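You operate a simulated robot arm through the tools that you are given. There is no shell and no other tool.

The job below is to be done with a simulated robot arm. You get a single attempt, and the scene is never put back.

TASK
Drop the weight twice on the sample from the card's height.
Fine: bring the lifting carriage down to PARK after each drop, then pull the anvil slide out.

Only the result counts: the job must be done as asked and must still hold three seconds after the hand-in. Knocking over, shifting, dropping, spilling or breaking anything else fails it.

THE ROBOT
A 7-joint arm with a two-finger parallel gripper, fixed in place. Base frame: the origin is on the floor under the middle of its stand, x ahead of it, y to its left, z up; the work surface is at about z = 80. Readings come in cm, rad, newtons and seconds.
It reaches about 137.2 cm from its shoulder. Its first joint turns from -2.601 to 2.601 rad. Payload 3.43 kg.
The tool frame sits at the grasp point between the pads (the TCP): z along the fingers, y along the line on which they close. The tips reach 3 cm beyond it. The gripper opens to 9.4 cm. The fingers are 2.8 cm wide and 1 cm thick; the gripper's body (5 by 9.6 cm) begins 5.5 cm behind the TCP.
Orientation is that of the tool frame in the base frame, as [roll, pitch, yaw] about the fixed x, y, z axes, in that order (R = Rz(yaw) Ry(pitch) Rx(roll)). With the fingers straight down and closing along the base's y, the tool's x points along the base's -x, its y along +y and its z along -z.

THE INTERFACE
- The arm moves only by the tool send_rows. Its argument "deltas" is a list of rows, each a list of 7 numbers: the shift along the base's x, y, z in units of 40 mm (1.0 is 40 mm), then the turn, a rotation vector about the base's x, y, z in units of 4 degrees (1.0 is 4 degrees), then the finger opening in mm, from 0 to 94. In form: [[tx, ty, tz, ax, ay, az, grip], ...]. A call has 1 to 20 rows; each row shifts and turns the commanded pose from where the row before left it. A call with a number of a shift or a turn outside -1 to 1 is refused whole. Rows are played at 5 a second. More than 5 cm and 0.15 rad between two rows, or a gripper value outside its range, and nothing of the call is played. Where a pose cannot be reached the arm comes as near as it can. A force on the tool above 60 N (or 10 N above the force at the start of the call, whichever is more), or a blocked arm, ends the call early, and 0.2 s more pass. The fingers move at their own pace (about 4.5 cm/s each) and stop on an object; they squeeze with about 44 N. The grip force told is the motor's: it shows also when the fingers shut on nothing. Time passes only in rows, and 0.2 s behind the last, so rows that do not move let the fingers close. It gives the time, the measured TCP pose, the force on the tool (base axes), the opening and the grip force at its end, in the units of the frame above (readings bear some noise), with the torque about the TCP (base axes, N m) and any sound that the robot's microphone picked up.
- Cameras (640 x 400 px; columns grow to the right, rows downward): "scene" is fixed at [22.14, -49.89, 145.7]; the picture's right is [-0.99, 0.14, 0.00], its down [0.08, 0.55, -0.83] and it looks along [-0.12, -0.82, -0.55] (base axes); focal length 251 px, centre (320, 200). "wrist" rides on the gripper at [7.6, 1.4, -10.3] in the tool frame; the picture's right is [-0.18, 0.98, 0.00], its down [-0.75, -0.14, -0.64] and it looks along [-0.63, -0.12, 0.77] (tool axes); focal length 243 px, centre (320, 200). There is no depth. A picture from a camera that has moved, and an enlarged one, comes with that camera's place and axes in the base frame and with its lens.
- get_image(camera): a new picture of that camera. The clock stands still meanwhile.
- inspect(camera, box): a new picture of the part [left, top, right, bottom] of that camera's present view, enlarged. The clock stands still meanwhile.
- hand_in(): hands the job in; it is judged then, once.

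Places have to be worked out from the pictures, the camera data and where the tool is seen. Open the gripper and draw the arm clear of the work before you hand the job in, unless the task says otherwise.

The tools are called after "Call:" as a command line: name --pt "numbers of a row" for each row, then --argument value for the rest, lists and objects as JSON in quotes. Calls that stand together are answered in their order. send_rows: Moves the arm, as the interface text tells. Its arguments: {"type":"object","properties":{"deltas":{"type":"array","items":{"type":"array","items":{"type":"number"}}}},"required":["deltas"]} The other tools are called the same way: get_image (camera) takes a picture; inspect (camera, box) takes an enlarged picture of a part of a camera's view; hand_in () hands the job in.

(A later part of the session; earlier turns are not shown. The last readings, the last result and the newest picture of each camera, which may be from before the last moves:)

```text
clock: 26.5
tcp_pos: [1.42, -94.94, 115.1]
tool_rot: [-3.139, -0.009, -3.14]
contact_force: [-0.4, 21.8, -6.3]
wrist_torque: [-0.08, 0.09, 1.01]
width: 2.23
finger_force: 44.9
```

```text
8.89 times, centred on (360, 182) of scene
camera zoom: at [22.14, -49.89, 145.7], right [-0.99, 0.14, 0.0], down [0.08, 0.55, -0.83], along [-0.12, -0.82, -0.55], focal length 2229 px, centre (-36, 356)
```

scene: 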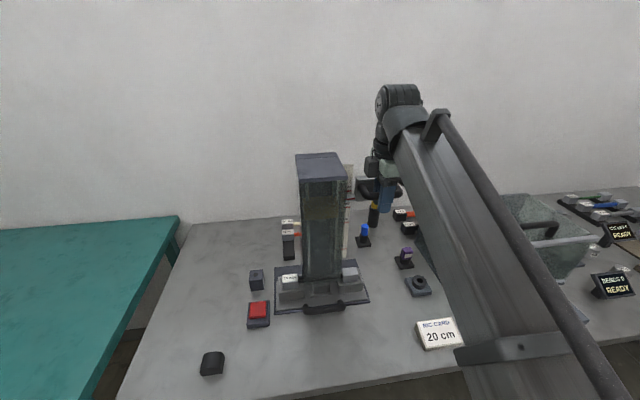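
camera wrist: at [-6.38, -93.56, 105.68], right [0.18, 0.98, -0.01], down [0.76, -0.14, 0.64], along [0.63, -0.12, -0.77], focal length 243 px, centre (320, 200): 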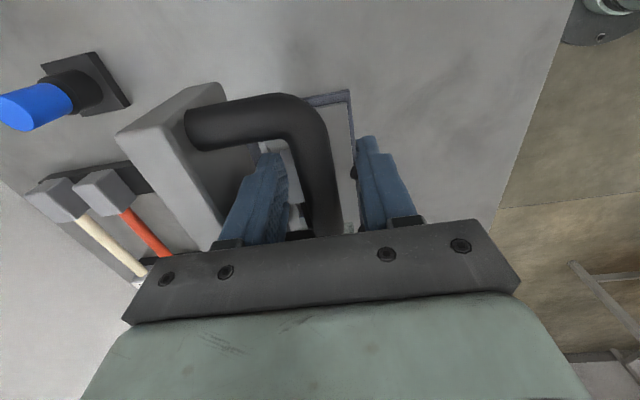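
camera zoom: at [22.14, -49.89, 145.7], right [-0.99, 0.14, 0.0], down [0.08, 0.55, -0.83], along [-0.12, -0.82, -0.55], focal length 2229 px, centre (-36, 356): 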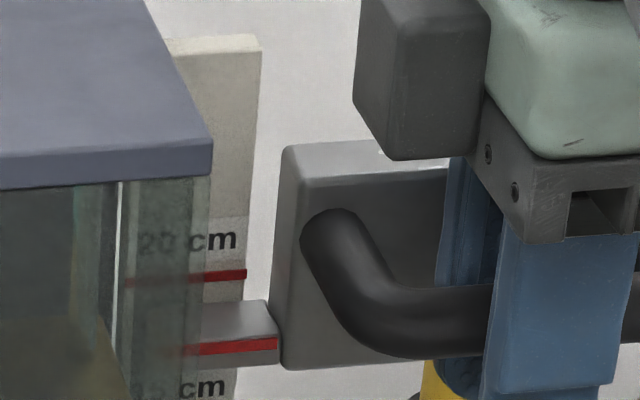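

The TCP reads 115.10, so the carriage is at about +19.6 cm, and the picture also puts the pointer about 0.4 cm short. I'll add 0.38 cm and relax the sideways load.

Call:
send_rows --pt "0 0.03 0.095 0 0 0 0" --pt "0 0 0 0 0 0 0"

Call:
inspect --camera "scene" --box '[330, 160, 390, 205]'

```text
clock: 27.1
tcp_pos: [1.33, -94.98, 115.46]
tool_rot: [-3.139, -0.007, -3.141]
contact_force: [1.2, 13.9, -6.8]
wrist_torque: [0.02, -0.07, 0.99]
width: 2.26
finger_force: 45.2
```

```text
8.89 times, centred on (360, 182) of scene
camera zoom: at [22.14, -49.89, 145.7], right [-0.99, 0.14, 0.0], down [0.08, 0.55, -0.83], along [-0.12, -0.82, -0.55], focal length 2229 px, centre (-36, 356)
```

zoom: 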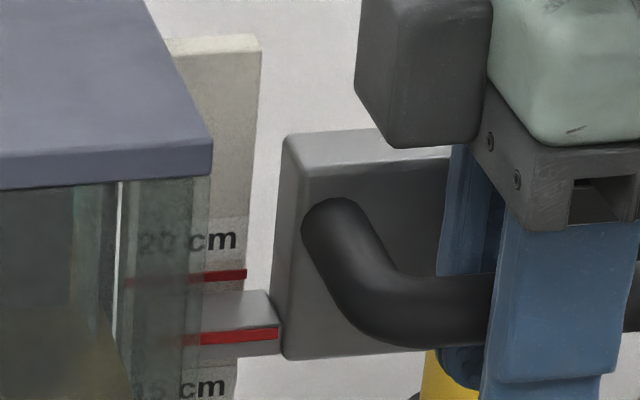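

By the picture the pointer is now 20.0 cm above its PARK position, and the TCP agrees (115.46). I'll relax the last of the side load and re-read before letting go.

Call:
send_rows --pt "0 0.03 0 0 0 0 0" --pt "0 0 0 0 0 0 0"

```text
clock: 27.7
tcp_pos: [1.41, -95.02, 115.42]
tool_rot: [-3.135, -0.006, 3.141]
contact_force: [0.0, -1.9, -2.9]
wrist_torque: [0.0, -0.26, 1.02]
width: 2.22
finger_force: 45.3
```

The side load is gone and the height is steady. I'll open the fingers and check the carriage stays before I withdraw upward.

Call:
send_rows --pt "0 0 0 0 0 0 44" --pt "0 0 0 0 0 0 44" --pt "0 0 0 0 0 0 44" --pt "0 0 0 0 0 0 44"

Call:
inspect --camera "scene" --box '[330, 160, 390, 205]'

Call:
get_image --camera "wrist"

```text
clock: 28.7
tcp_pos: [1.29, -94.93, 115.42]
tool_rot: [-3.138, -0.005, -3.141]
contact_force: [-0.5, -0.1, -0.5]
wrist_torque: [0.01, -0.01, -0.02]
width: 4.42
finger_force: 0.1
```

```text
8.89 times, centred on (360, 182) of scene
camera zoom: at [22.14, -49.89, 145.7], right [-0.99, 0.14, 0.0], down [0.08, 0.55, -0.83], along [-0.12, -0.82, -0.55], focal length 2229 px, centre (-36, 356)
```

zoom: 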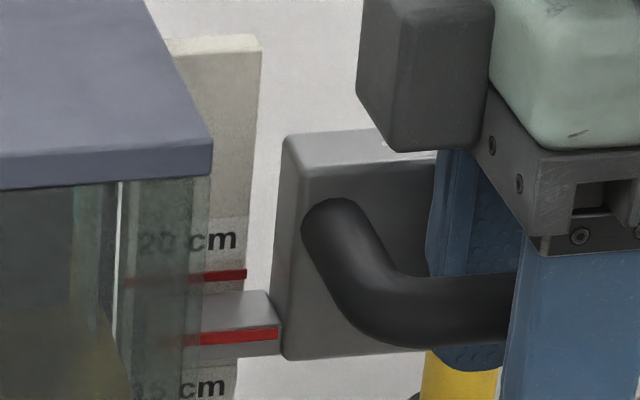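

```text
taken
camera wrist: at [-6.39, -93.45, 125.59], right [0.18, 0.98, 0.0], down [0.76, -0.14, 0.64], along [0.63, -0.12, -0.77], focal length 243 px, centre (320, 200)
```

wrist: 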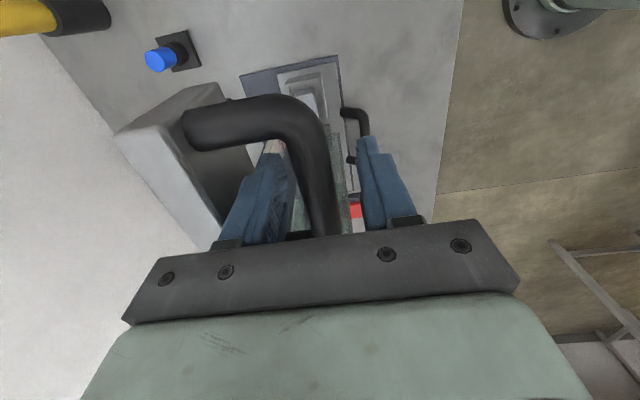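

The carriage stays at 20 cm. I'll withdraw upward off the bar, back away in +y, close the fingers and move over to the red button at about (32.6, -91.6).

Call:
send_rows --pt "0 0 0.5 0 0 0 44" --pt "0 0 0.5 0 0 0 44" --pt "0 0 0.5 0 0 0 44" --pt "0 0.5 0.1 0 0 0 44" --pt "0 0.8 0 0 0 0 44" --pt "0 0.8 0 0 0 0 44" --pt "0 0.8 0 0 0 0 30" --pt "0.6 0 -0.2 0 0 0 0" --pt "0.8 0 -0.3 0 0 0 0" --pt "0.8 0 -0.3 0 0 0 0"

Call:
get_image --camera "scene"

Call:
get_image --camera "wrist"

```text
clock: 30.9
tcp_pos: [10.0, -83.58, 117.69]
tool_rot: [-3.139, -0.008, 3.141]
contact_force: [-0.5, 0.1, 0.7]
wrist_torque: [-0.02, 0.0, -0.02]
width: 0.0
finger_force: 33.1
out of reach, approached as far as the arm can: row 7
```

```text
taken
```

scene: 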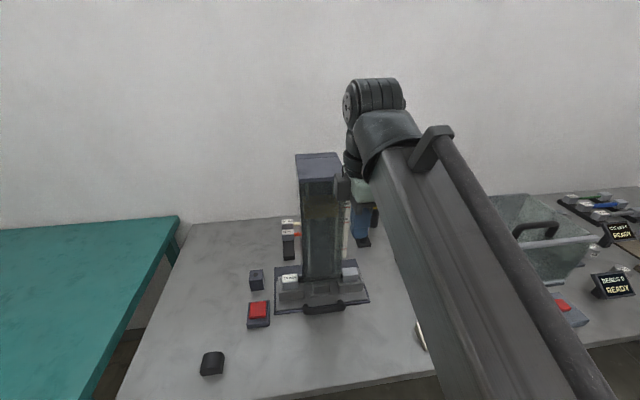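

```text
taken
camera wrist: at [2.36, -82.2, 127.94], right [0.18, 0.98, 0.0], down [0.76, -0.14, 0.64], along [0.63, -0.12, -0.77], focal length 243 px, centre (320, 200)
```

wrist: 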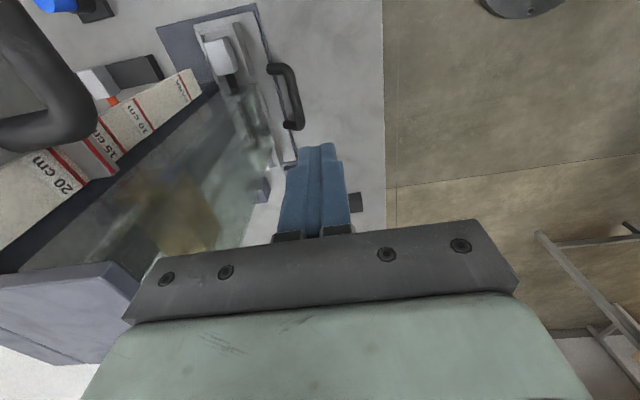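

The weight is visible high in the tube. I'll carry on to the red button, staying above bench items.

Call:
send_rows --pt "0.8 0 -0.3 0 0 0 0" --pt "0.8 0 -0.5 0 0 0 0" --pt "0.8 0 -0.5 0 0 0 0" --pt "0.8 0 -0.5 0 0 0 0" --pt "0.8 0 -0.5 0 0 0 0" --pt "0.8 -0.5 -0.5 0 0 0 0" --pt "0.8 -0.7 -0.5 0 0 0 0" --pt "0 -0.7 0 0 0 0 0" --pt "0 0 0 0 0 0 0"

Call:
get_image --camera "wrist"

Call:
get_image --camera "scene"

```text
clock: 32.9
tcp_pos: [32.48, -91.3, 104.53]
tool_rot: [-3.138, -0.007, 3.141]
contact_force: [-0.4, 0.5, 0.2]
wrist_torque: [-0.02, 0.0, 0.0]
width: 0.02
finger_force: 32.7
```

```text
taken
camera wrist: at [24.85, -89.86, 114.78], right [0.18, 0.98, -0.01], down [0.76, -0.14, 0.64], along [0.63, -0.12, -0.77], focal length 243 px, centre (320, 200)
```

wrist: 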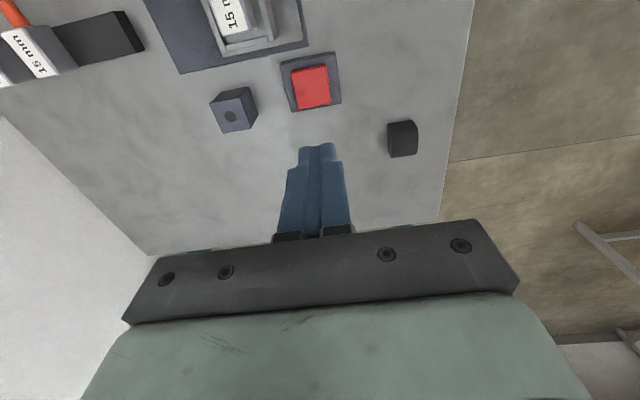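

```text
taken
```

scene: 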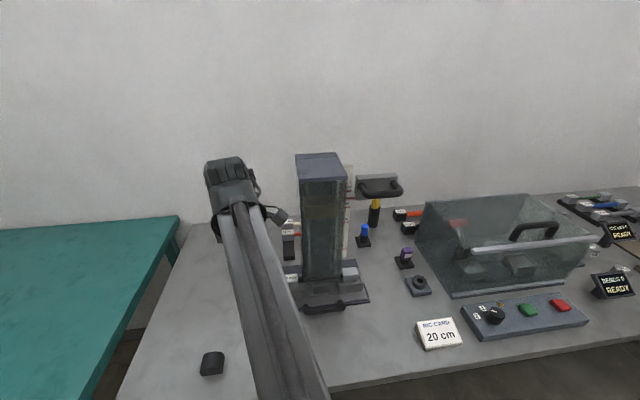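

Call:
inspect --camera "wrist" --box '[190, 30, 430, 170]'

Call:
inspect --camera "scene" --box '[280, 145, 410, 250]'

```text
2.67 times, centred on (310, 100) of wrist
camera zoom: at [24.85, -89.86, 114.78], right [0.18, 0.98, -0.01], down [0.76, -0.14, 0.64], along [0.63, -0.12, -0.77], focal length 647 px, centre (347, 467)
```

zoom: 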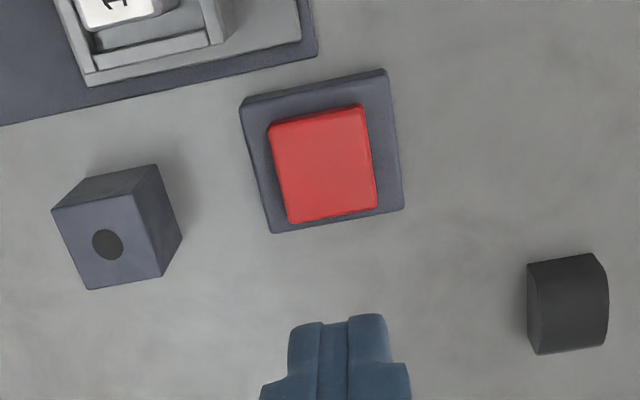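

```text
3.81 times, centred on (345, 198) of scene
camera zoom: at [22.14, -49.89, 145.7], right [-0.99, 0.14, 0.0], down [0.08, 0.55, -0.83], along [-0.12, -0.82, -0.55], focal length 955 px, centre (225, 210)
```

zoom: 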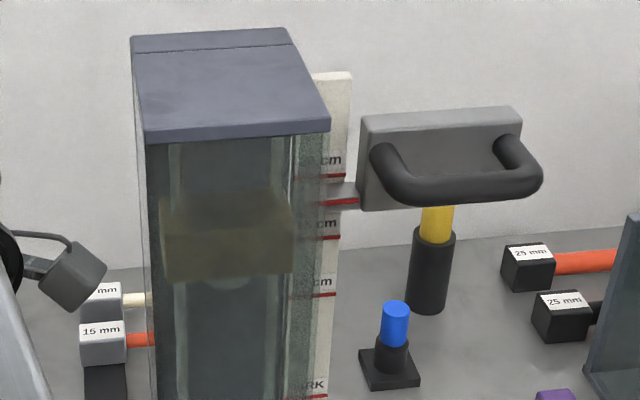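

The weight hangs at the top with the carriage on the 20 cm mark. I'll lower the closed fingertips to just above the red button at (32.6, -92.2).

Call:
send_rows --pt "0.03 -0.22 -0.7 0 0 0 0" --pt "0 0 -0.7 0 0 0 0" --pt "0 0 -0.7 0 0 0 0" --pt "0 0 -0.7 0 0 0 0" --pt "0 0 -0.6 0 0 0 0" --pt "0 0 0 0 0 0 0"

Call:
get_image --camera "wrist"

```text
clock: 34.3
tcp_pos: [32.59, -92.19, 90.89]
tool_rot: [-3.139, -0.008, -3.141]
contact_force: [-0.2, 0.6, 0.9]
wrist_torque: [0.03, -0.02, 0.02]
width: 0.0
finger_force: 33.0
```

```text
taken
camera wrist: at [24.9, -90.78, 101.07], right [0.18, 0.98, -0.01], down [0.76, -0.14, 0.64], along [0.63, -0.12, -0.77], focal length 243 px, centre (320, 200)
```

wrist: 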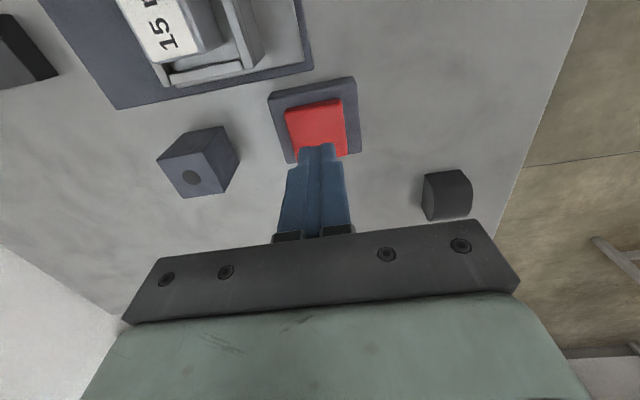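

Well aligned (button centre ≈ (32.0, -92.3)). I'll press down in small steps.

Call:
send_rows --pt "-0.1 0 -0.2 0 0 0 0" --pt "0 0 -0.2 0 0 0 0" --pt "0 0 -0.2 0 0 0 0" --pt "0 0 -0.1 0 0 0 0"

```text
clock: 35.3
tcp_pos: [32.16, -92.25, 88.08]
tool_rot: [-3.139, -0.009, -3.141]
contact_force: [0.2, -1.2, -0.2]
wrist_torque: [0.03, -0.02, -0.01]
width: 0.0
finger_force: 33.0
```

Call:
send_rows --pt "0 0 -0.1 0 0 0 0" --pt "0 0 -0.1 0 0 0 0" --pt "0 0 -0.1 0 0 0 0"

```text
clock: 36.1
tcp_pos: [32.24, -92.16, 86.99]
tool_rot: [-3.137, -0.007, 3.14]
contact_force: [0.5, -0.1, -0.9]
wrist_torque: [0.02, 0.02, -0.02]
width: 0.0
finger_force: 32.4
```

No contact yet, with the tips at z≈84. I'll keep stepping down gently.

Call:
send_rows --pt "0 0 -0.08 0 0 0 0" --pt "0 0 -0.08 0 0 0 0" --pt "0 0 -0.08 0 0 0 0"

```text
clock: 36.9
tcp_pos: [32.14, -92.13, 85.98]
tool_rot: [-3.138, -0.005, 3.141]
contact_force: [-0.4, 1.3, 3.3]
wrist_torque: [0.03, -0.04, 0.02]
width: 0.0
finger_force: 33.4
heard: click
```

I heard a click with light contact. I'll check whether the weight fell.

Call:
inspect --camera "scene" --box '[280, 145, 410, 320]'

Call:
get_image --camera "scene"

```text
2.29 times, centred on (345, 232) of scene
camera zoom: at [22.14, -49.89, 145.7], right [-0.99, 0.14, 0.0], down [0.08, 0.55, -0.83], along [-0.12, -0.82, -0.55], focal length 573 px, centre (263, 126)
```

zoom: 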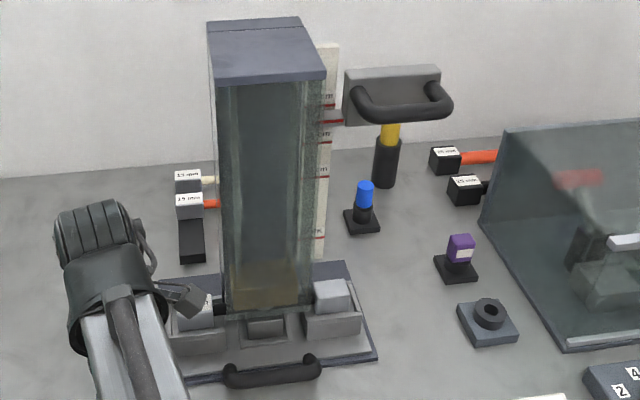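

```text
taken
```

scene: 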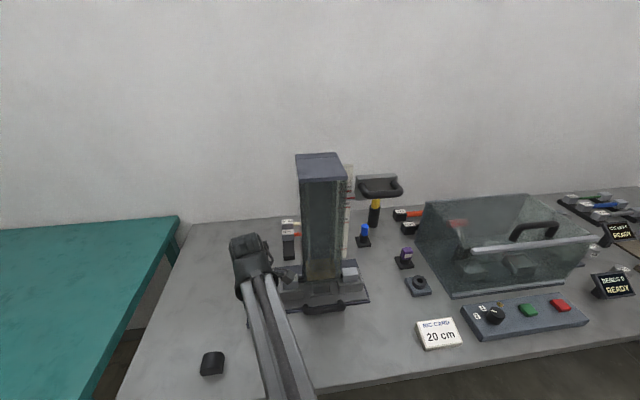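

The first drop is done: the weight is at the bottom and the carriage is still at 20 cm. I'll lift off the button and go back over the handle.

Call:
send_rows --pt "0 0 0.5 0 0 0 0" --pt "0 0 0.8 0 0 0 0" --pt "0 0 0.8 0 0 0 0" --pt "0 0 0.8 0 0 0 0" --pt "-0.5 0.7 0.5 0 0 0 0" --pt "-0.8 0.7 0.5 0 0 0 0" --pt "-0.8 0.2 0.5 0 0 0 0" --pt "-0.8 0 0.5 0 0 0 0" --pt "-0.8 0 0.5 0 0 0 0" --pt "-0.8 0 0.5 0 0 0 0" --pt "-0.8 0 0.5 0 0 0 0" --pt "-0.8 0 0.3 0 0 0 0" --pt "-0.8 0 0.3 0 0 0 20" --pt "-0.8 0 0.2 0 0 0 44" --pt "0 0 0.2 0 0 0 44"

Call:
get_image --camera "wrist"

```text
clock: 40.1
tcp_pos: [1.33, -85.71, 115.66]
tool_rot: [-3.138, -0.006, 3.141]
contact_force: [-0.4, -0.4, -0.3]
wrist_torque: [0.0, -0.03, -0.01]
width: 4.42
finger_force: 0.1
```

```text
taken
camera wrist: at [-6.31, -84.34, 125.82], right [0.18, 0.98, 0.0], down [0.76, -0.14, 0.64], along [0.63, -0.12, -0.77], focal length 243 px, centre (320, 200)
```

wrist: 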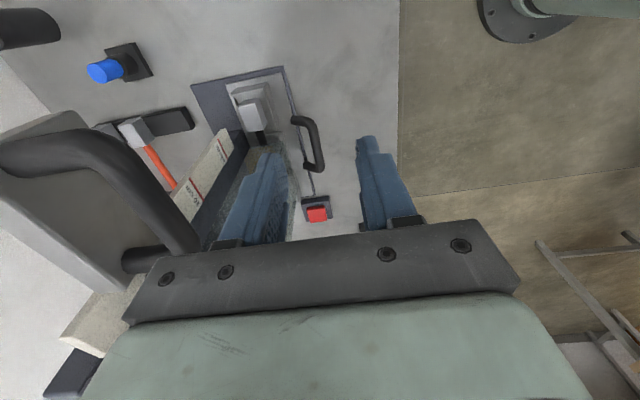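

I'm in front of the handle now. I'll go up over the bar, across to y=-95.0 and back down to the grip height of 115.45.

Call:
send_rows --pt "0 -0.6 0 0 0 0 44" --pt "0 0 0.75 0 0 0 44" --pt "0 0 0.75 0 0 0 44" --pt "0 -0.6 0 0 0 0 44" --pt "0 -0.6 0 0 0 0 44" --pt "0 -0.52 0 0 0 0 44" --pt "0 0 0 0 0 0 44"

Call:
get_image --camera "wrist"

Call:
inspect --camera "scene" --box '[330, 150, 430, 215]'

```text
clock: 41.7
tcp_pos: [1.38, -94.99, 121.66]
tool_rot: [-3.139, -0.007, -3.14]
contact_force: [-0.6, -0.6, 0.3]
wrist_torque: [0.0, -0.02, 0.05]
width: 4.37
finger_force: 0.1
```

```text
taken
camera wrist: at [-6.27, -93.57, 131.87], right [0.18, 0.98, -0.01], down [0.76, -0.14, 0.64], along [0.63, -0.12, -0.77], focal length 243 px, centre (320, 200)
```

wrist: 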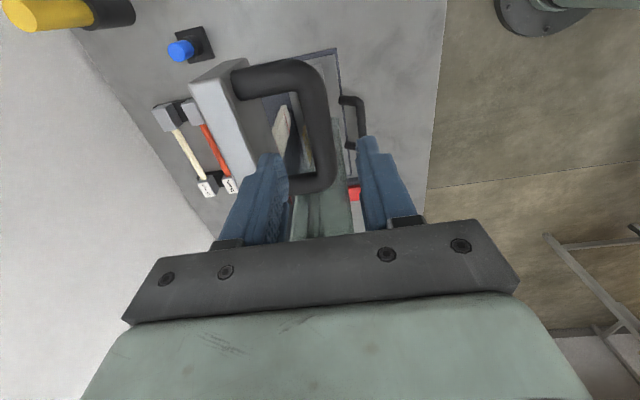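

```text
6.15 times, centred on (380, 182) of scene
camera zoom: at [22.14, -49.89, 145.7], right [-0.99, 0.14, 0.0], down [0.08, 0.55, -0.83], along [-0.12, -0.82, -0.55], focal length 1543 px, centre (-49, 308)
```

zoom: 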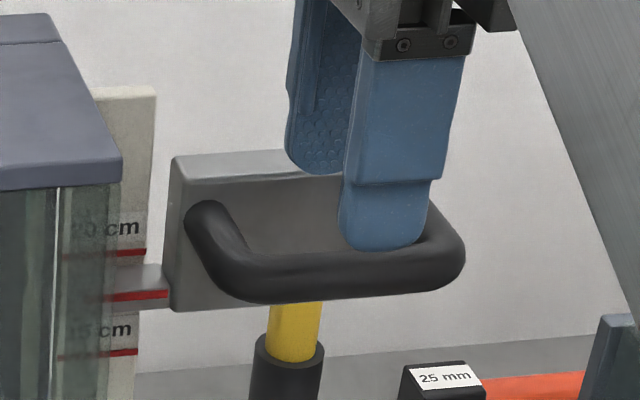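

Aligned over the bar. I'll lower to z=115.45, grip, and check the reading.

Call:
send_rows --pt "0 0 -0.5 0 0 0 44" --pt "0 0 -0.5 0 0 0 44" --pt "0 0 -0.55 0 0 0 44" --pt "0 0 0 0 0 0 44" --pt "0 0 0 0 0 0 10" --pt "0 0 0 0 0 0 0" --pt "0 0 0 0 0 0 0" --pt "0 0 0 0 0 0 0"

```text
clock: 43.5
tcp_pos: [1.44, -94.92, 115.31]
tool_rot: [-3.138, -0.008, -3.14]
contact_force: [-0.6, 4.5, -3.7]
wrist_torque: [0.01, 0.17, 1.0]
width: 2.23
finger_force: 45.1
```

Gripped. I'll lower the carriage about 19.2 cm, then finish the last bit slowly while watching force and pictures.

Call:
send_rows --pt "0 0 -0.3 0 0 0 0" --pt "0 0 -0.4 0 0 0 0" --pt "0 0 -0.4 0 0 0 0" --pt "0 0 -0.4 0 0 0 0" --pt "0 0 -0.4 0 0 0 0" --pt "0 0 -0.4 0 0 0 0" --pt "0 0 -0.4 0 0 0 0" --pt "0 0 -0.4 0 0 0 0" --pt "0 0 -0.4 0 0 0 0" --pt "0 0 -0.4 0 0 0 0" --pt "0 0 -0.4 0 0 0 0" --pt "0 0 -0.3 0 0 0 0" --pt "0 0 -0.2 0 0 0 0" --pt "0 0 0 0 0 0 0"

Call:
inspect --camera "scene" --box '[340, 235, 380, 265]'

```text
clock: 46.5
tcp_pos: [1.46, -95.03, 96.14]
tool_rot: [-3.138, -0.007, -3.142]
contact_force: [8.4, 3.4, -1.7]
wrist_torque: [-0.03, 0.24, 1.01]
width: 2.24
finger_force: 44.9
```

```text
13.33 times, centred on (360, 250) of scene
camera zoom: at [22.14, -49.89, 145.7], right [-0.99, 0.14, 0.0], down [0.08, 0.55, -0.83], along [-0.12, -0.82, -0.55], focal length 3344 px, centre (-213, -467)
```

zoom: 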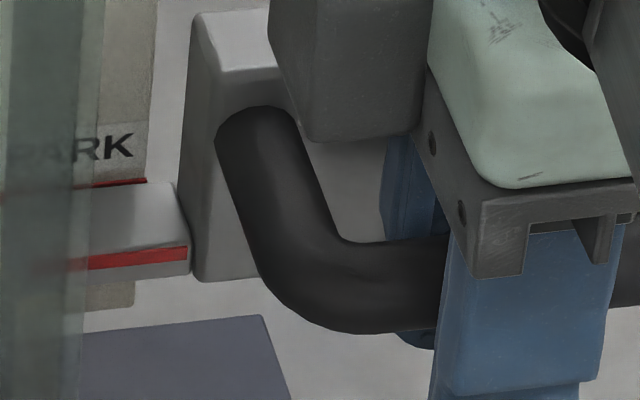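

The pointer is about 0.65 cm above PARK, which matches the TCP. I'll ease down the rest in small steps.

Call:
send_rows --pt "0 0 -0.06 0 0 0 0" --pt "0 0 -0.06 0 0 0 0" --pt "0 0 -0.045 0 0 0 0" --pt "0 0 0 0 0 0 0"

Call:
inspect --camera "scene" --box '[340, 235, 380, 265]'

```text
clock: 47.5
tcp_pos: [1.39, -94.97, 95.55]
tool_rot: [-3.138, -0.007, -3.141]
contact_force: [7.8, 3.1, 5.1]
wrist_torque: [-0.01, -0.37, 1.01]
width: 2.25
finger_force: 44.7
```

```text
13.33 times, centred on (360, 250) of scene
camera zoom: at [22.14, -49.89, 145.7], right [-0.99, 0.14, 0.0], down [0.08, 0.55, -0.83], along [-0.12, -0.82, -0.55], focal length 3344 px, centre (-213, -467)
```

zoom: 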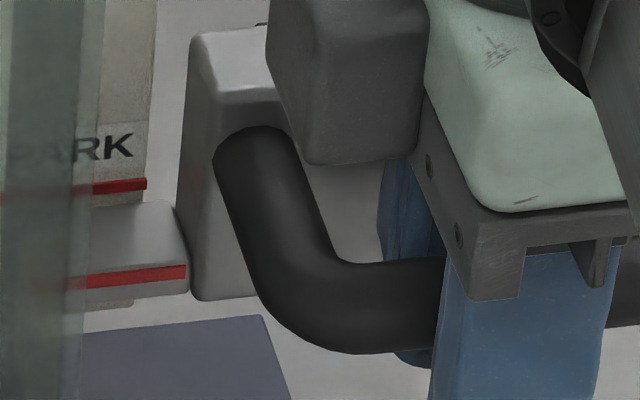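

The pointer is maybe 0.1–0.2 cm above its starting position. I'll ease down a little more and check for a stop.

Call:
send_rows --pt "0 0 -0.04 0 0 0 0" --pt "0 0 0 0 0 0 0"

Call:
inspect --camera "scene" --box '[340, 235, 380, 265]'

```text
clock: 48.1
tcp_pos: [1.46, -95.11, 95.43]
tool_rot: [-3.136, -0.008, -3.14]
contact_force: [6.9, 3.3, 16.1]
wrist_torque: [0.06, -0.32, 1.01]
width: 2.24
finger_force: 45.5
```

```text
13.33 times, centred on (360, 250) of scene
camera zoom: at [22.14, -49.89, 145.7], right [-0.99, 0.14, 0.0], down [0.08, 0.55, -0.83], along [-0.12, -0.82, -0.55], focal length 3344 px, centre (-213, -467)
```

zoom: 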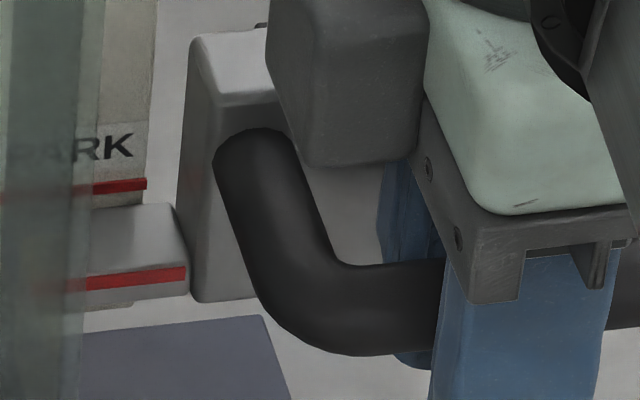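

The force rose to 16 N with almost no movement, so the carriage is on its bottom stop at PARK. Now I'll start the second lift, first 2 cm to check the weight comes along.

Call:
send_rows --pt "-0.03 0 0.1 0 0 0 0" --pt "0 0 0.2 0 0 0 0" --pt "0 0 0.2 0 0 0 0" --pt "0 0 0 0 0 0 0"

Call:
inspect --camera "scene" --box '[270, 200, 370, 290]'

```text
clock: 49.1
tcp_pos: [1.33, -95.02, 97.33]
tool_rot: [-3.138, -0.004, -3.14]
contact_force: [19.0, 7.6, -6.1]
wrist_torque: [-0.07, 0.67, 1.01]
width: 2.21
finger_force: 44.8
```

```text
4.44 times, centred on (320, 245) of scene
camera zoom: at [22.14, -49.89, 145.7], right [-0.99, 0.14, 0.0], down [0.08, 0.55, -0.83], along [-0.12, -0.82, -0.55], focal length 1114 px, centre (320, 0)
```

zoom: 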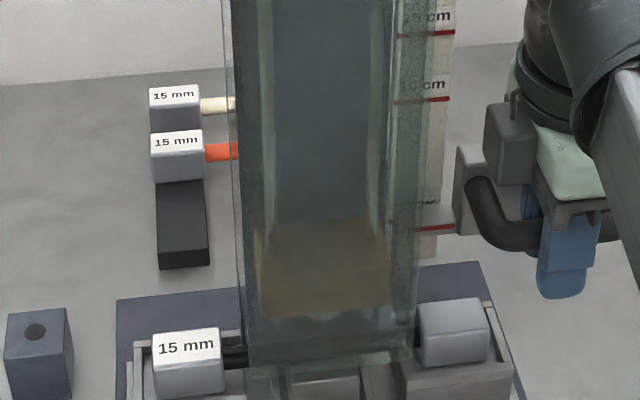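

The weight is rising with the carriage (it relatched at PARK). I'll relieve the sideways load and lift most of the way to 20 cm.

Call:
send_rows --pt "0.048 0.02 0.2 0 0 0 0" --pt "0 0 0.4 0 0 0 0" --pt "0 0 0.4 0 0 0 0" --pt "0 0 0.4 0 0 0 0" --pt "0 0 0.4 0 0 0 0" --pt "0 0 0.4 0 0 0 0" --pt "0 0 0.4 0 0 0 0" --pt "0 0 0.4 0 0 0 0" --pt "0 0 0.4 0 0 0 0" --pt "0 0 0.4 0 0 0 0" --pt "0 0 0.4 0 0 0 0" --pt "0 0 0.2 0 0 0 0" --pt "0 0 0.08 0 0 0 0" --pt "0 0 0 0 0 0 0"

Call:
inspect --camera "scene" --box '[330, 160, 390, 205]'

```text
clock: 52.1
tcp_pos: [1.36, -94.98, 115.37]
tool_rot: [-3.137, -0.008, 3.141]
contact_force: [-8.3, 1.8, -9.5]
wrist_torque: [-0.02, 0.29, 0.99]
width: 2.26
finger_force: 45.1
```

```text
8.89 times, centred on (360, 182) of scene
camera zoom: at [22.14, -49.89, 145.7], right [-0.99, 0.14, 0.0], down [0.08, 0.55, -0.83], along [-0.12, -0.82, -0.55], focal length 2229 px, centre (-36, 356)
```

zoom: 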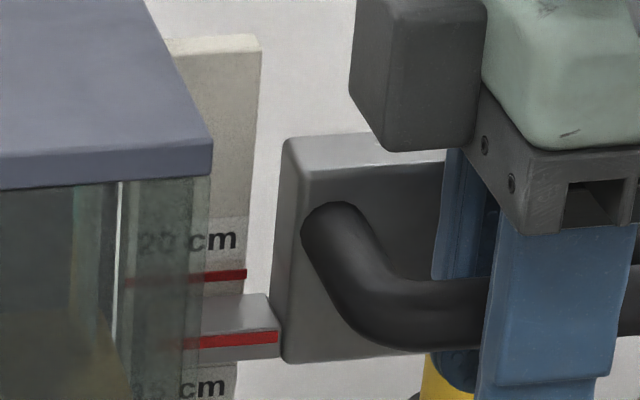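

The pointer is about 0.1 cm lower than for the first drop. I'll trim up 0.1 cm and ease the side load.

Call:
send_rows --pt "-0.015 0 0.028 0 0 0 0" --pt "0 0 0 0 0 0 0"

Call:
inspect --camera "scene" --box '[330, 160, 390, 205]'

```text
clock: 52.7
tcp_pos: [1.42, -94.98, 115.34]
tool_rot: [-3.138, -0.007, -3.141]
contact_force: [-6.6, 0.1, -9.8]
wrist_torque: [-0.07, 0.63, 0.98]
width: 2.25
finger_force: 44.7
```

```text
8.89 times, centred on (360, 182) of scene
camera zoom: at [22.14, -49.89, 145.7], right [-0.99, 0.14, 0.0], down [0.08, 0.55, -0.83], along [-0.12, -0.82, -0.55], focal length 2229 px, centre (-36, 356)
```

zoom: 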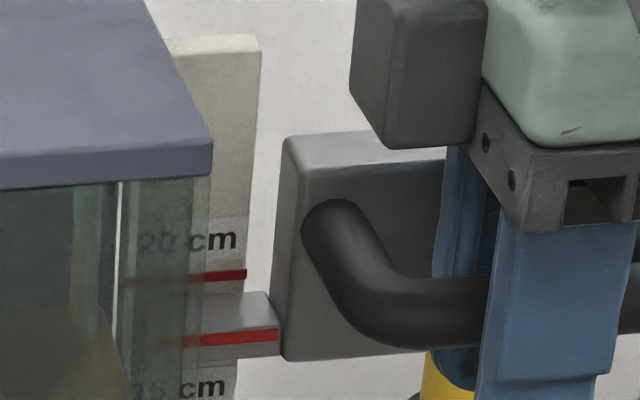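

The pointer now matches the first drop's position. I'll open the fingers and withdraw upward and back.

Call:
send_rows --pt "0 0 0 0 0 0 44" --pt "0 0 0 0 0 0 44" --pt "0 0 0 0 0 0 44" --pt "0 0 0.5 0 0 0 44" --pt "0 0 0.5 0 0 0 44" --pt "0 0 0.5 0 0 0 44" --pt "0 0.5 0.1 0 0 0 44" --pt "0 0.8 0 0 0 0 44" --pt "0 0.5 0 0 0 0 44" --pt "0 0.3 -0.3 0 0 0 30" --pt "0.3 0.3 -0.3 0 0 0 0" --pt "0.8 0.3 -0.3 0 0 0 0" --pt "0.8 0 -0.3 0 0 0 0"

Call:
inspect --camera "scene" --box '[330, 160, 390, 205]'

```text
clock: 55.5
tcp_pos: [8.96, -84.08, 117.06]
tool_rot: [-3.139, -0.008, 3.142]
contact_force: [-0.9, -0.2, -0.1]
wrist_torque: [0.0, -0.02, 0.0]
width: 0.0
finger_force: 33.1
```

```text
8.89 times, centred on (360, 182) of scene
camera zoom: at [22.14, -49.89, 145.7], right [-0.99, 0.14, 0.0], down [0.08, 0.55, -0.83], along [-0.12, -0.82, -0.55], focal length 2229 px, centre (-36, 356)
```

zoom: 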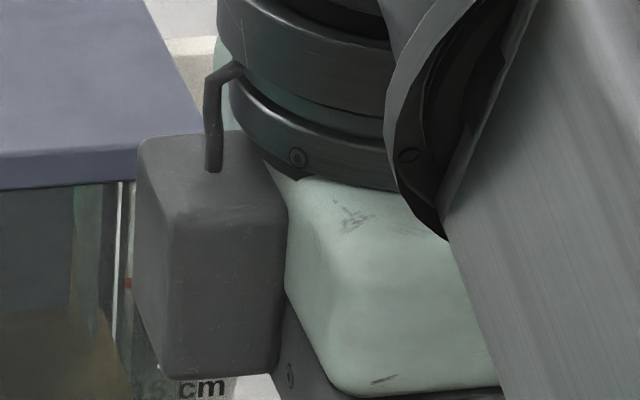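

Clear of the handle. I'll go over to the red button again.

Call:
send_rows --pt "0.8 0 -0.3 0 0 0 0" --pt "0.8 0 -0.5 0 0 0 0" --pt "0.8 0 -0.5 0 0 0 0" --pt "0.8 0 -0.5 0 0 0 0" --pt "0.8 0 -0.5 0 0 0 0" --pt "0.8 -0.5 -0.5 0 0 0 0" --pt "0.8 -0.7 -0.5 0 0 0 0" --pt "0.21 -0.82 0 0 0 0 0" --pt "0 0 -0.6 0 0 0 0" --pt "0 0 -0.6 0 0 0 0" --pt "0 0 -0.6 0 0 0 0" --pt "0 0 -0.6 0 0 0 0" --pt "0 0 -0.6 0 0 0 0" --pt "0 0 0 0 0 0 0"

Call:
inspect --camera "scene" --box '[280, 145, 410, 250]'

Call:
get_image --camera "wrist"

```text
clock: 58.5
tcp_pos: [32.26, -92.17, 91.67]
tool_rot: [-3.139, -0.007, 3.141]
contact_force: [-0.9, -0.9, -0.2]
wrist_torque: [0.02, 0.02, 0.01]
width: 0.02
finger_force: 33.5
```

```text
3.81 times, centred on (345, 198) of scene
camera zoom: at [22.14, -49.89, 145.7], right [-0.99, 0.14, 0.0], down [0.08, 0.55, -0.83], along [-0.12, -0.82, -0.55], focal length 955 px, centre (225, 210)
```

zoom: 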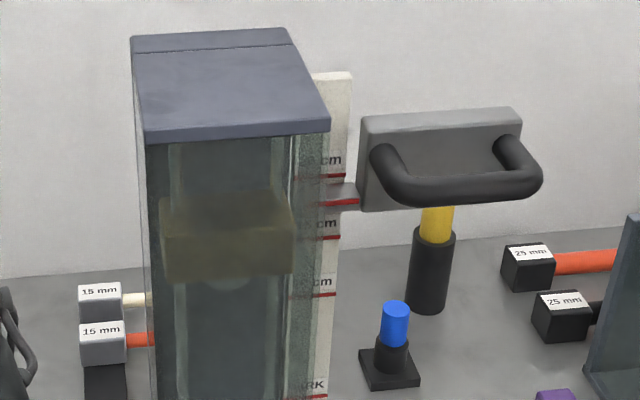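

```text
taken
camera wrist: at [24.56, -90.83, 102.0], right [0.18, 0.98, -0.01], down [0.76, -0.14, 0.64], along [0.63, -0.12, -0.77], focal length 243 px, centre (320, 200)
```

wrist: 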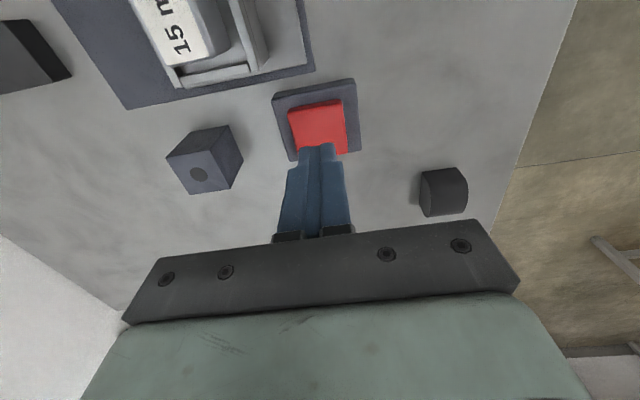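

The weight and carriage are back at 20 cm, in the same place as for the first drop. I'll press the button with the same slow approach.

Call:
send_rows --pt "0 0 -0.3 0 0 0 0" --pt "0 0 -0.3 0 0 0 0" --pt "0 0 -0.3 0 0 0 0" --pt "0 0 -0.2 0 0 0 0" --pt "0 0 -0.1 0 0 0 0" --pt "0 0 -0.1 0 0 0 0" --pt "0 0 -0.08 0 0 0 0" --pt "0 0 -0.05 0 0 0 0"

Call:
inspect --camera "scene" --box '[280, 145, 410, 320]'

```text
clock: 60.3
tcp_pos: [32.17, -92.23, 86.05]
tool_rot: [-3.136, -0.006, -3.141]
contact_force: [0.6, -1.2, 2.9]
wrist_torque: [-0.04, -0.05, -0.03]
width: 0.0
finger_force: 33.2
heard: click
```

```text
2.29 times, centred on (345, 232) of scene
camera zoom: at [22.14, -49.89, 145.7], right [-0.99, 0.14, 0.0], down [0.08, 0.55, -0.83], along [-0.12, -0.82, -0.55], focal length 573 px, centre (263, 126)
```

zoom: 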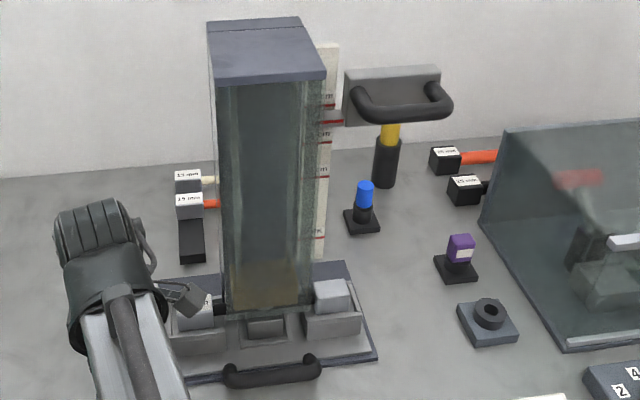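

The second drop is done: I heard the click and the weight is at the bottom. I'll lift off and return to the handle to bring the carriage down to PARK.

Call:
send_rows --pt "0 0 0.5 0 0 0 0" --pt "0 0 0.8 0 0 0 0" --pt "0 0 0.8 0 0 0 0" --pt "0 0 0.8 0 0 0 0" --pt "-0.5 0.7 0.5 0 0 0 0" --pt "-0.8 0.7 0.5 0 0 0 0" --pt "-0.8 0.2 0.5 0 0 0 0" --pt "-0.8 0 0.5 0 0 0 0" --pt "-0.8 0 0.5 0 0 0 0" --pt "-0.8 0 0.5 0 0 0 0" --pt "-0.8 0 0.5 0 0 0 0" --pt "-0.8 0 0.3 0 0 0 0" --pt "-0.8 0 0.3 0 0 0 20" --pt "-0.8 0 0.2 0 0 0 44" --pt "0 -0.6 0.1 0 0 0 44" --pt "0 0 0.75 0 0 0 44" --pt "0 0 0.75 0 0 0 44"

Call:
get_image --camera "wrist"

```text
clock: 63.9
tcp_pos: [1.53, -88.22, 121.29]
tool_rot: [-3.138, -0.008, -3.141]
contact_force: [0.7, 0.1, 0.3]
wrist_torque: [0.01, 0.04, -0.03]
width: 4.43
finger_force: 0.0
```

```text
taken
camera wrist: at [-6.23, -86.89, 131.56], right [0.18, 0.98, -0.01], down [0.76, -0.14, 0.64], along [0.63, -0.12, -0.77], focal length 243 px, centre (320, 200)
```

wrist: 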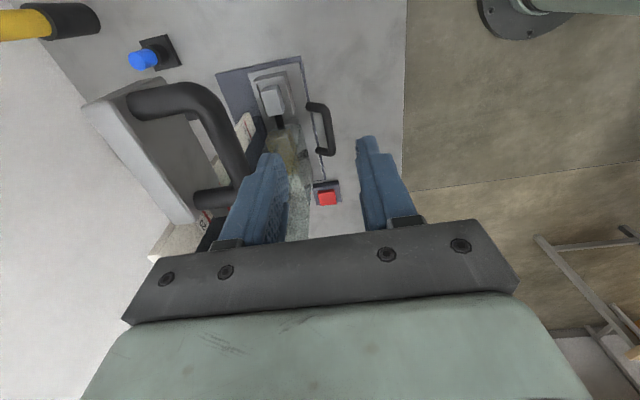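

Positioned as before. I'll cross over the bar, lower onto it and grip.

Call:
send_rows --pt "-0.03 -0.6 0.05 0 0 0 44" --pt "0 -0.6 0 0 0 0 44" --pt "0 -0.5 0 0 0 0 44" --pt "0 0 -0.5 0 0 0 44" --pt "0 0 -0.5 0 0 0 44" --pt "0 0 -0.5 0 0 0 44" --pt "0 0 0 0 0 0 44" --pt "0 0 0 0 0 0 10" --pt "0 0 0 0 0 0 0" --pt "0 0 0 0 0 0 0" --pt "0 0 0 0 0 0 0"

Call:
get_image --camera "wrist"

```text
clock: 66.3
tcp_pos: [1.28, -94.99, 115.57]
tool_rot: [-3.138, -0.007, -3.14]
contact_force: [-2.0, 4.6, -4.6]
wrist_torque: [-0.06, 0.14, 1.06]
width: 2.25
finger_force: 44.6
```

```text
taken
camera wrist: at [-6.35, -93.61, 125.73], right [0.18, 0.98, 0.0], down [0.76, -0.14, 0.64], along [0.63, -0.12, -0.77], focal length 243 px, centre (320, 200)
```

wrist: 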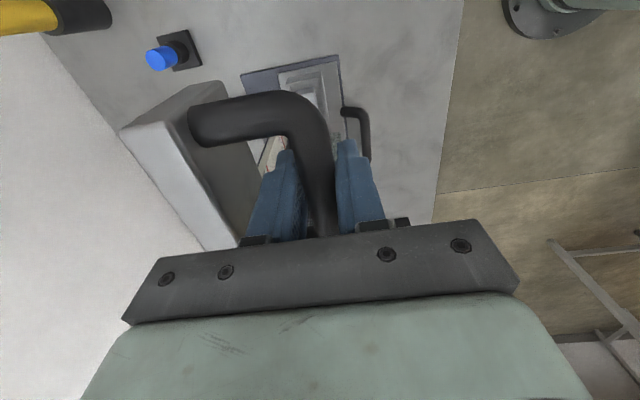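

Firmly gripped. I'll lower the carriage about 19.2 cm.

Call:
send_rows --pt "0 0 -0.3 0 0 0 0" --pt "0 0 -0.4 0 0 0 0" --pt "0 0 -0.4 0 0 0 0" --pt "0 0 -0.4 0 0 0 0" --pt "0 0 -0.4 0 0 0 0" --pt "0 0 -0.4 0 0 0 0" --pt "0 0 -0.4 0 0 0 0" --pt "0 0 -0.4 0 0 0 0" --pt "0 0 -0.4 0 0 0 0" --pt "0 0 -0.4 0 0 0 0" --pt "0 0 -0.4 0 0 0 0" --pt "0 0 -0.3 0 0 0 0" --pt "0 0 -0.2 0 0 0 0" --pt "0 0 0 0 0 0 0"

Call:
inspect --camera "scene" --box '[340, 235, 380, 265]'

```text
clock: 69.3
tcp_pos: [1.22, -94.96, 96.19]
tool_rot: [-3.139, -0.007, 3.142]
contact_force: [1.3, -0.8, -6.4]
wrist_torque: [-0.06, 0.27, 1.04]
width: 2.25
finger_force: 45.0
```

```text
13.33 times, centred on (360, 250) of scene
camera zoom: at [22.14, -49.89, 145.7], right [-0.99, 0.14, 0.0], down [0.08, 0.55, -0.83], along [-0.12, -0.82, -0.55], focal length 3344 px, centre (-213, -467)
```

zoom: 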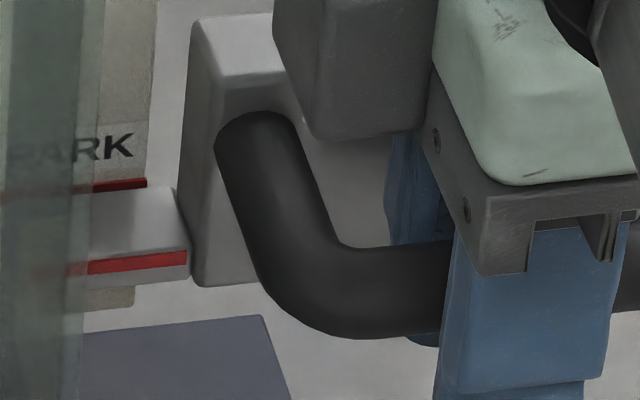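

The pointer is about 0.45 cm above the stop. I'll ease down until the force shows it has seated.

Call:
send_rows --pt "0 0 -0.05 0 0 0 0" --pt "0 0 -0.05 0 0 0 0" --pt "0 0 -0.03 0 0 0 0" --pt "0 0 0 0 0 0 0"

Call:
inspect --camera "scene" --box '[340, 235, 380, 265]'

```text
clock: 70.3
tcp_pos: [1.35, -94.89, 95.71]
tool_rot: [-3.138, -0.008, -3.14]
contact_force: [0.6, 2.0, 5.5]
wrist_torque: [-0.01, 0.08, 1.01]
width: 2.25
finger_force: 44.9
```

```text
13.33 times, centred on (360, 250) of scene
camera zoom: at [22.14, -49.89, 145.7], right [-0.99, 0.14, 0.0], down [0.08, 0.55, -0.83], along [-0.12, -0.82, -0.55], focal length 3344 px, centre (-213, -467)
```

zoom: 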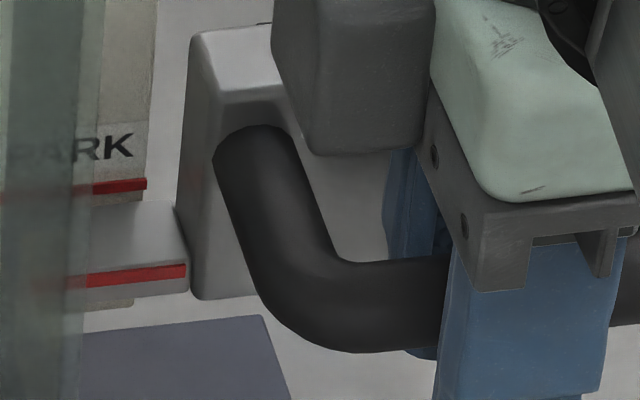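

Call:
send_rows --pt "0 0 -0.04 0 0 0 0" --pt "0 0 0 0 0 0 0"

Call:
inspect --camera "scene" --box '[340, 235, 380, 265]'

```text
clock: 70.9
tcp_pos: [1.39, -94.88, 95.82]
tool_rot: [-3.137, -0.006, 3.141]
contact_force: [0.1, -0.7, 12.6]
wrist_torque: [0.05, -0.24, 1.03]
width: 2.25
finger_force: 45.0
```

```text
13.33 times, centred on (360, 250) of scene
camera zoom: at [22.14, -49.89, 145.7], right [-0.99, 0.14, 0.0], down [0.08, 0.55, -0.83], along [-0.12, -0.82, -0.55], focal length 3344 px, centre (-213, -467)
```

zoom: 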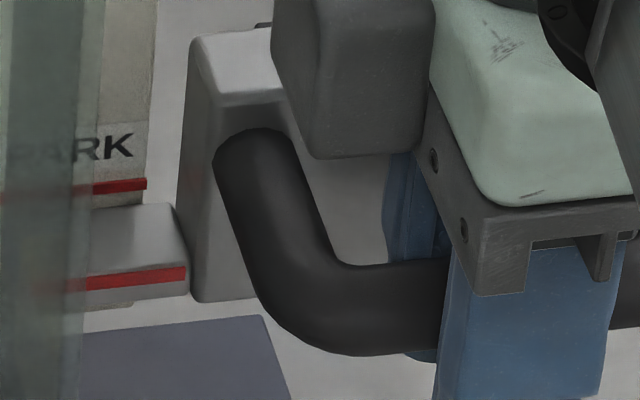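

The carriage is seated on its stop at PARK again, in the same pointer position as before with 12.6 N of push. I'll release it, back off upward and then look at the anvil slide handle.

Call:
send_rows --pt "0 0 0.02 0 0 0 44" --pt "0 0 0 0 0 0 44" --pt "0 0 0 0 0 0 44" --pt "0 0 0.5 0 0 0 44" --pt "0 0 0.7 0 0 0 44" --pt "0 0 0.7 0 0 0 44" --pt "0 0.5 0.5 0 0 0 44" --pt "0 0.8 0 0 0 0 44" --pt "0 0.8 0 0 0 0 44" --pt "0.5 0.8 0 0 0 0 44" --pt "0.5 0.3 0 0 0 0 44"

Call:
get_image --camera "wrist"

Call:
get_image --camera "scene"

Call:
inspect --camera "scene" --box '[265, 225, 385, 325]'

```text
clock: 73.3
tcp_pos: [5.33, -82.07, 105.3]
tool_rot: [-3.137, -0.007, -3.141]
contact_force: [0.4, -0.1, -0.3]
wrist_torque: [0.01, -0.02, 0.02]
width: 4.38
finger_force: 0.1
```

```text
taken
camera wrist: at [-2.37, -80.79, 115.54], right [0.18, 0.98, 0.0], down [0.76, -0.14, 0.64], along [0.63, -0.12, -0.77], focal length 243 px, centre (320, 200)
```

wrist: 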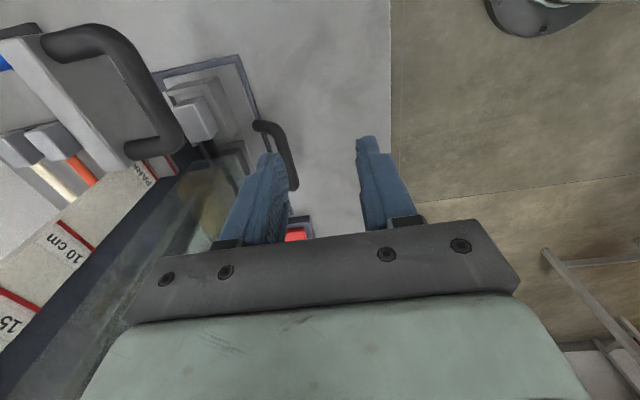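

```text
taken
```

scene: 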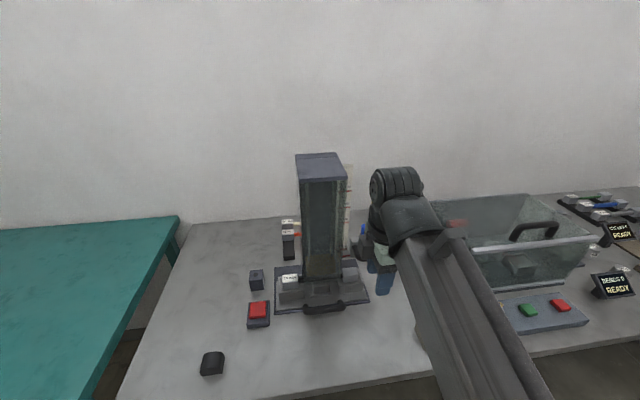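

```text
4.00 times, centred on (325, 275) of scene
camera zoom: at [22.14, -49.89, 145.7], right [-0.99, 0.14, 0.0], down [0.08, 0.55, -0.83], along [-0.12, -0.82, -0.55], focal length 1003 px, centre (300, -100)
```

zoom: 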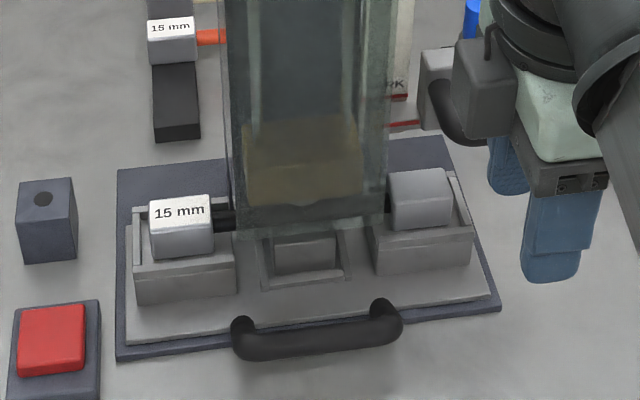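

I'll zoom in on the slide handle in the wrist view to triangulate it.

Call:
inspect --camera "wrist" --box '[140, 40, 380, 200]'

Call:
inspect --camera "scene" --box '[295, 280, 360, 325]'

```text
2.50 times, centred on (260, 120) of wrist
camera zoom: at [-2.37, -80.79, 115.54], right [0.18, 0.98, 0.0], down [0.76, -0.14, 0.64], along [0.63, -0.12, -0.77], focal length 606 px, centre (470, 400)
```

zoom: 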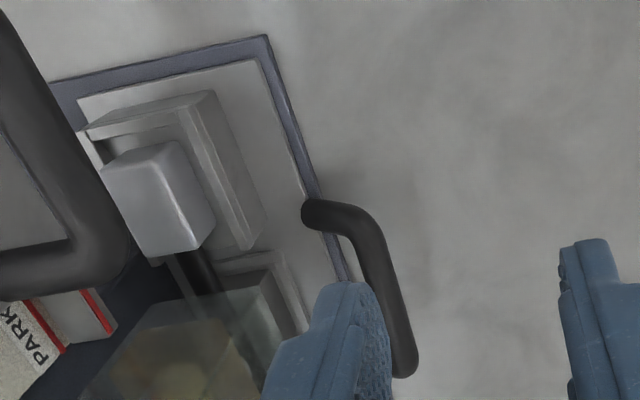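

```text
8.89 times, centred on (328, 302) of scene
camera zoom: at [22.14, -49.89, 145.7], right [-0.99, 0.14, 0.0], down [0.08, 0.55, -0.83], along [-0.12, -0.82, -0.55], focal length 2229 px, centre (253, -711)
```

zoom: 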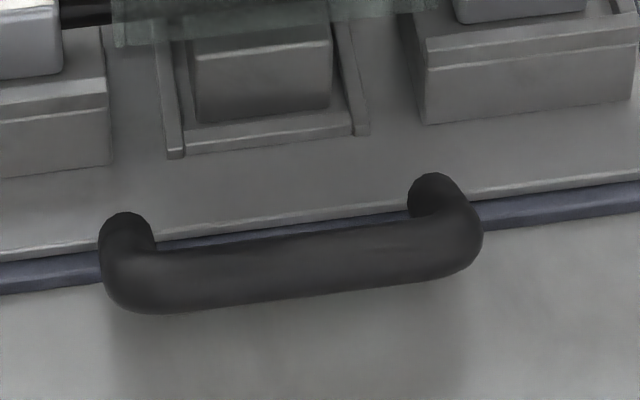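

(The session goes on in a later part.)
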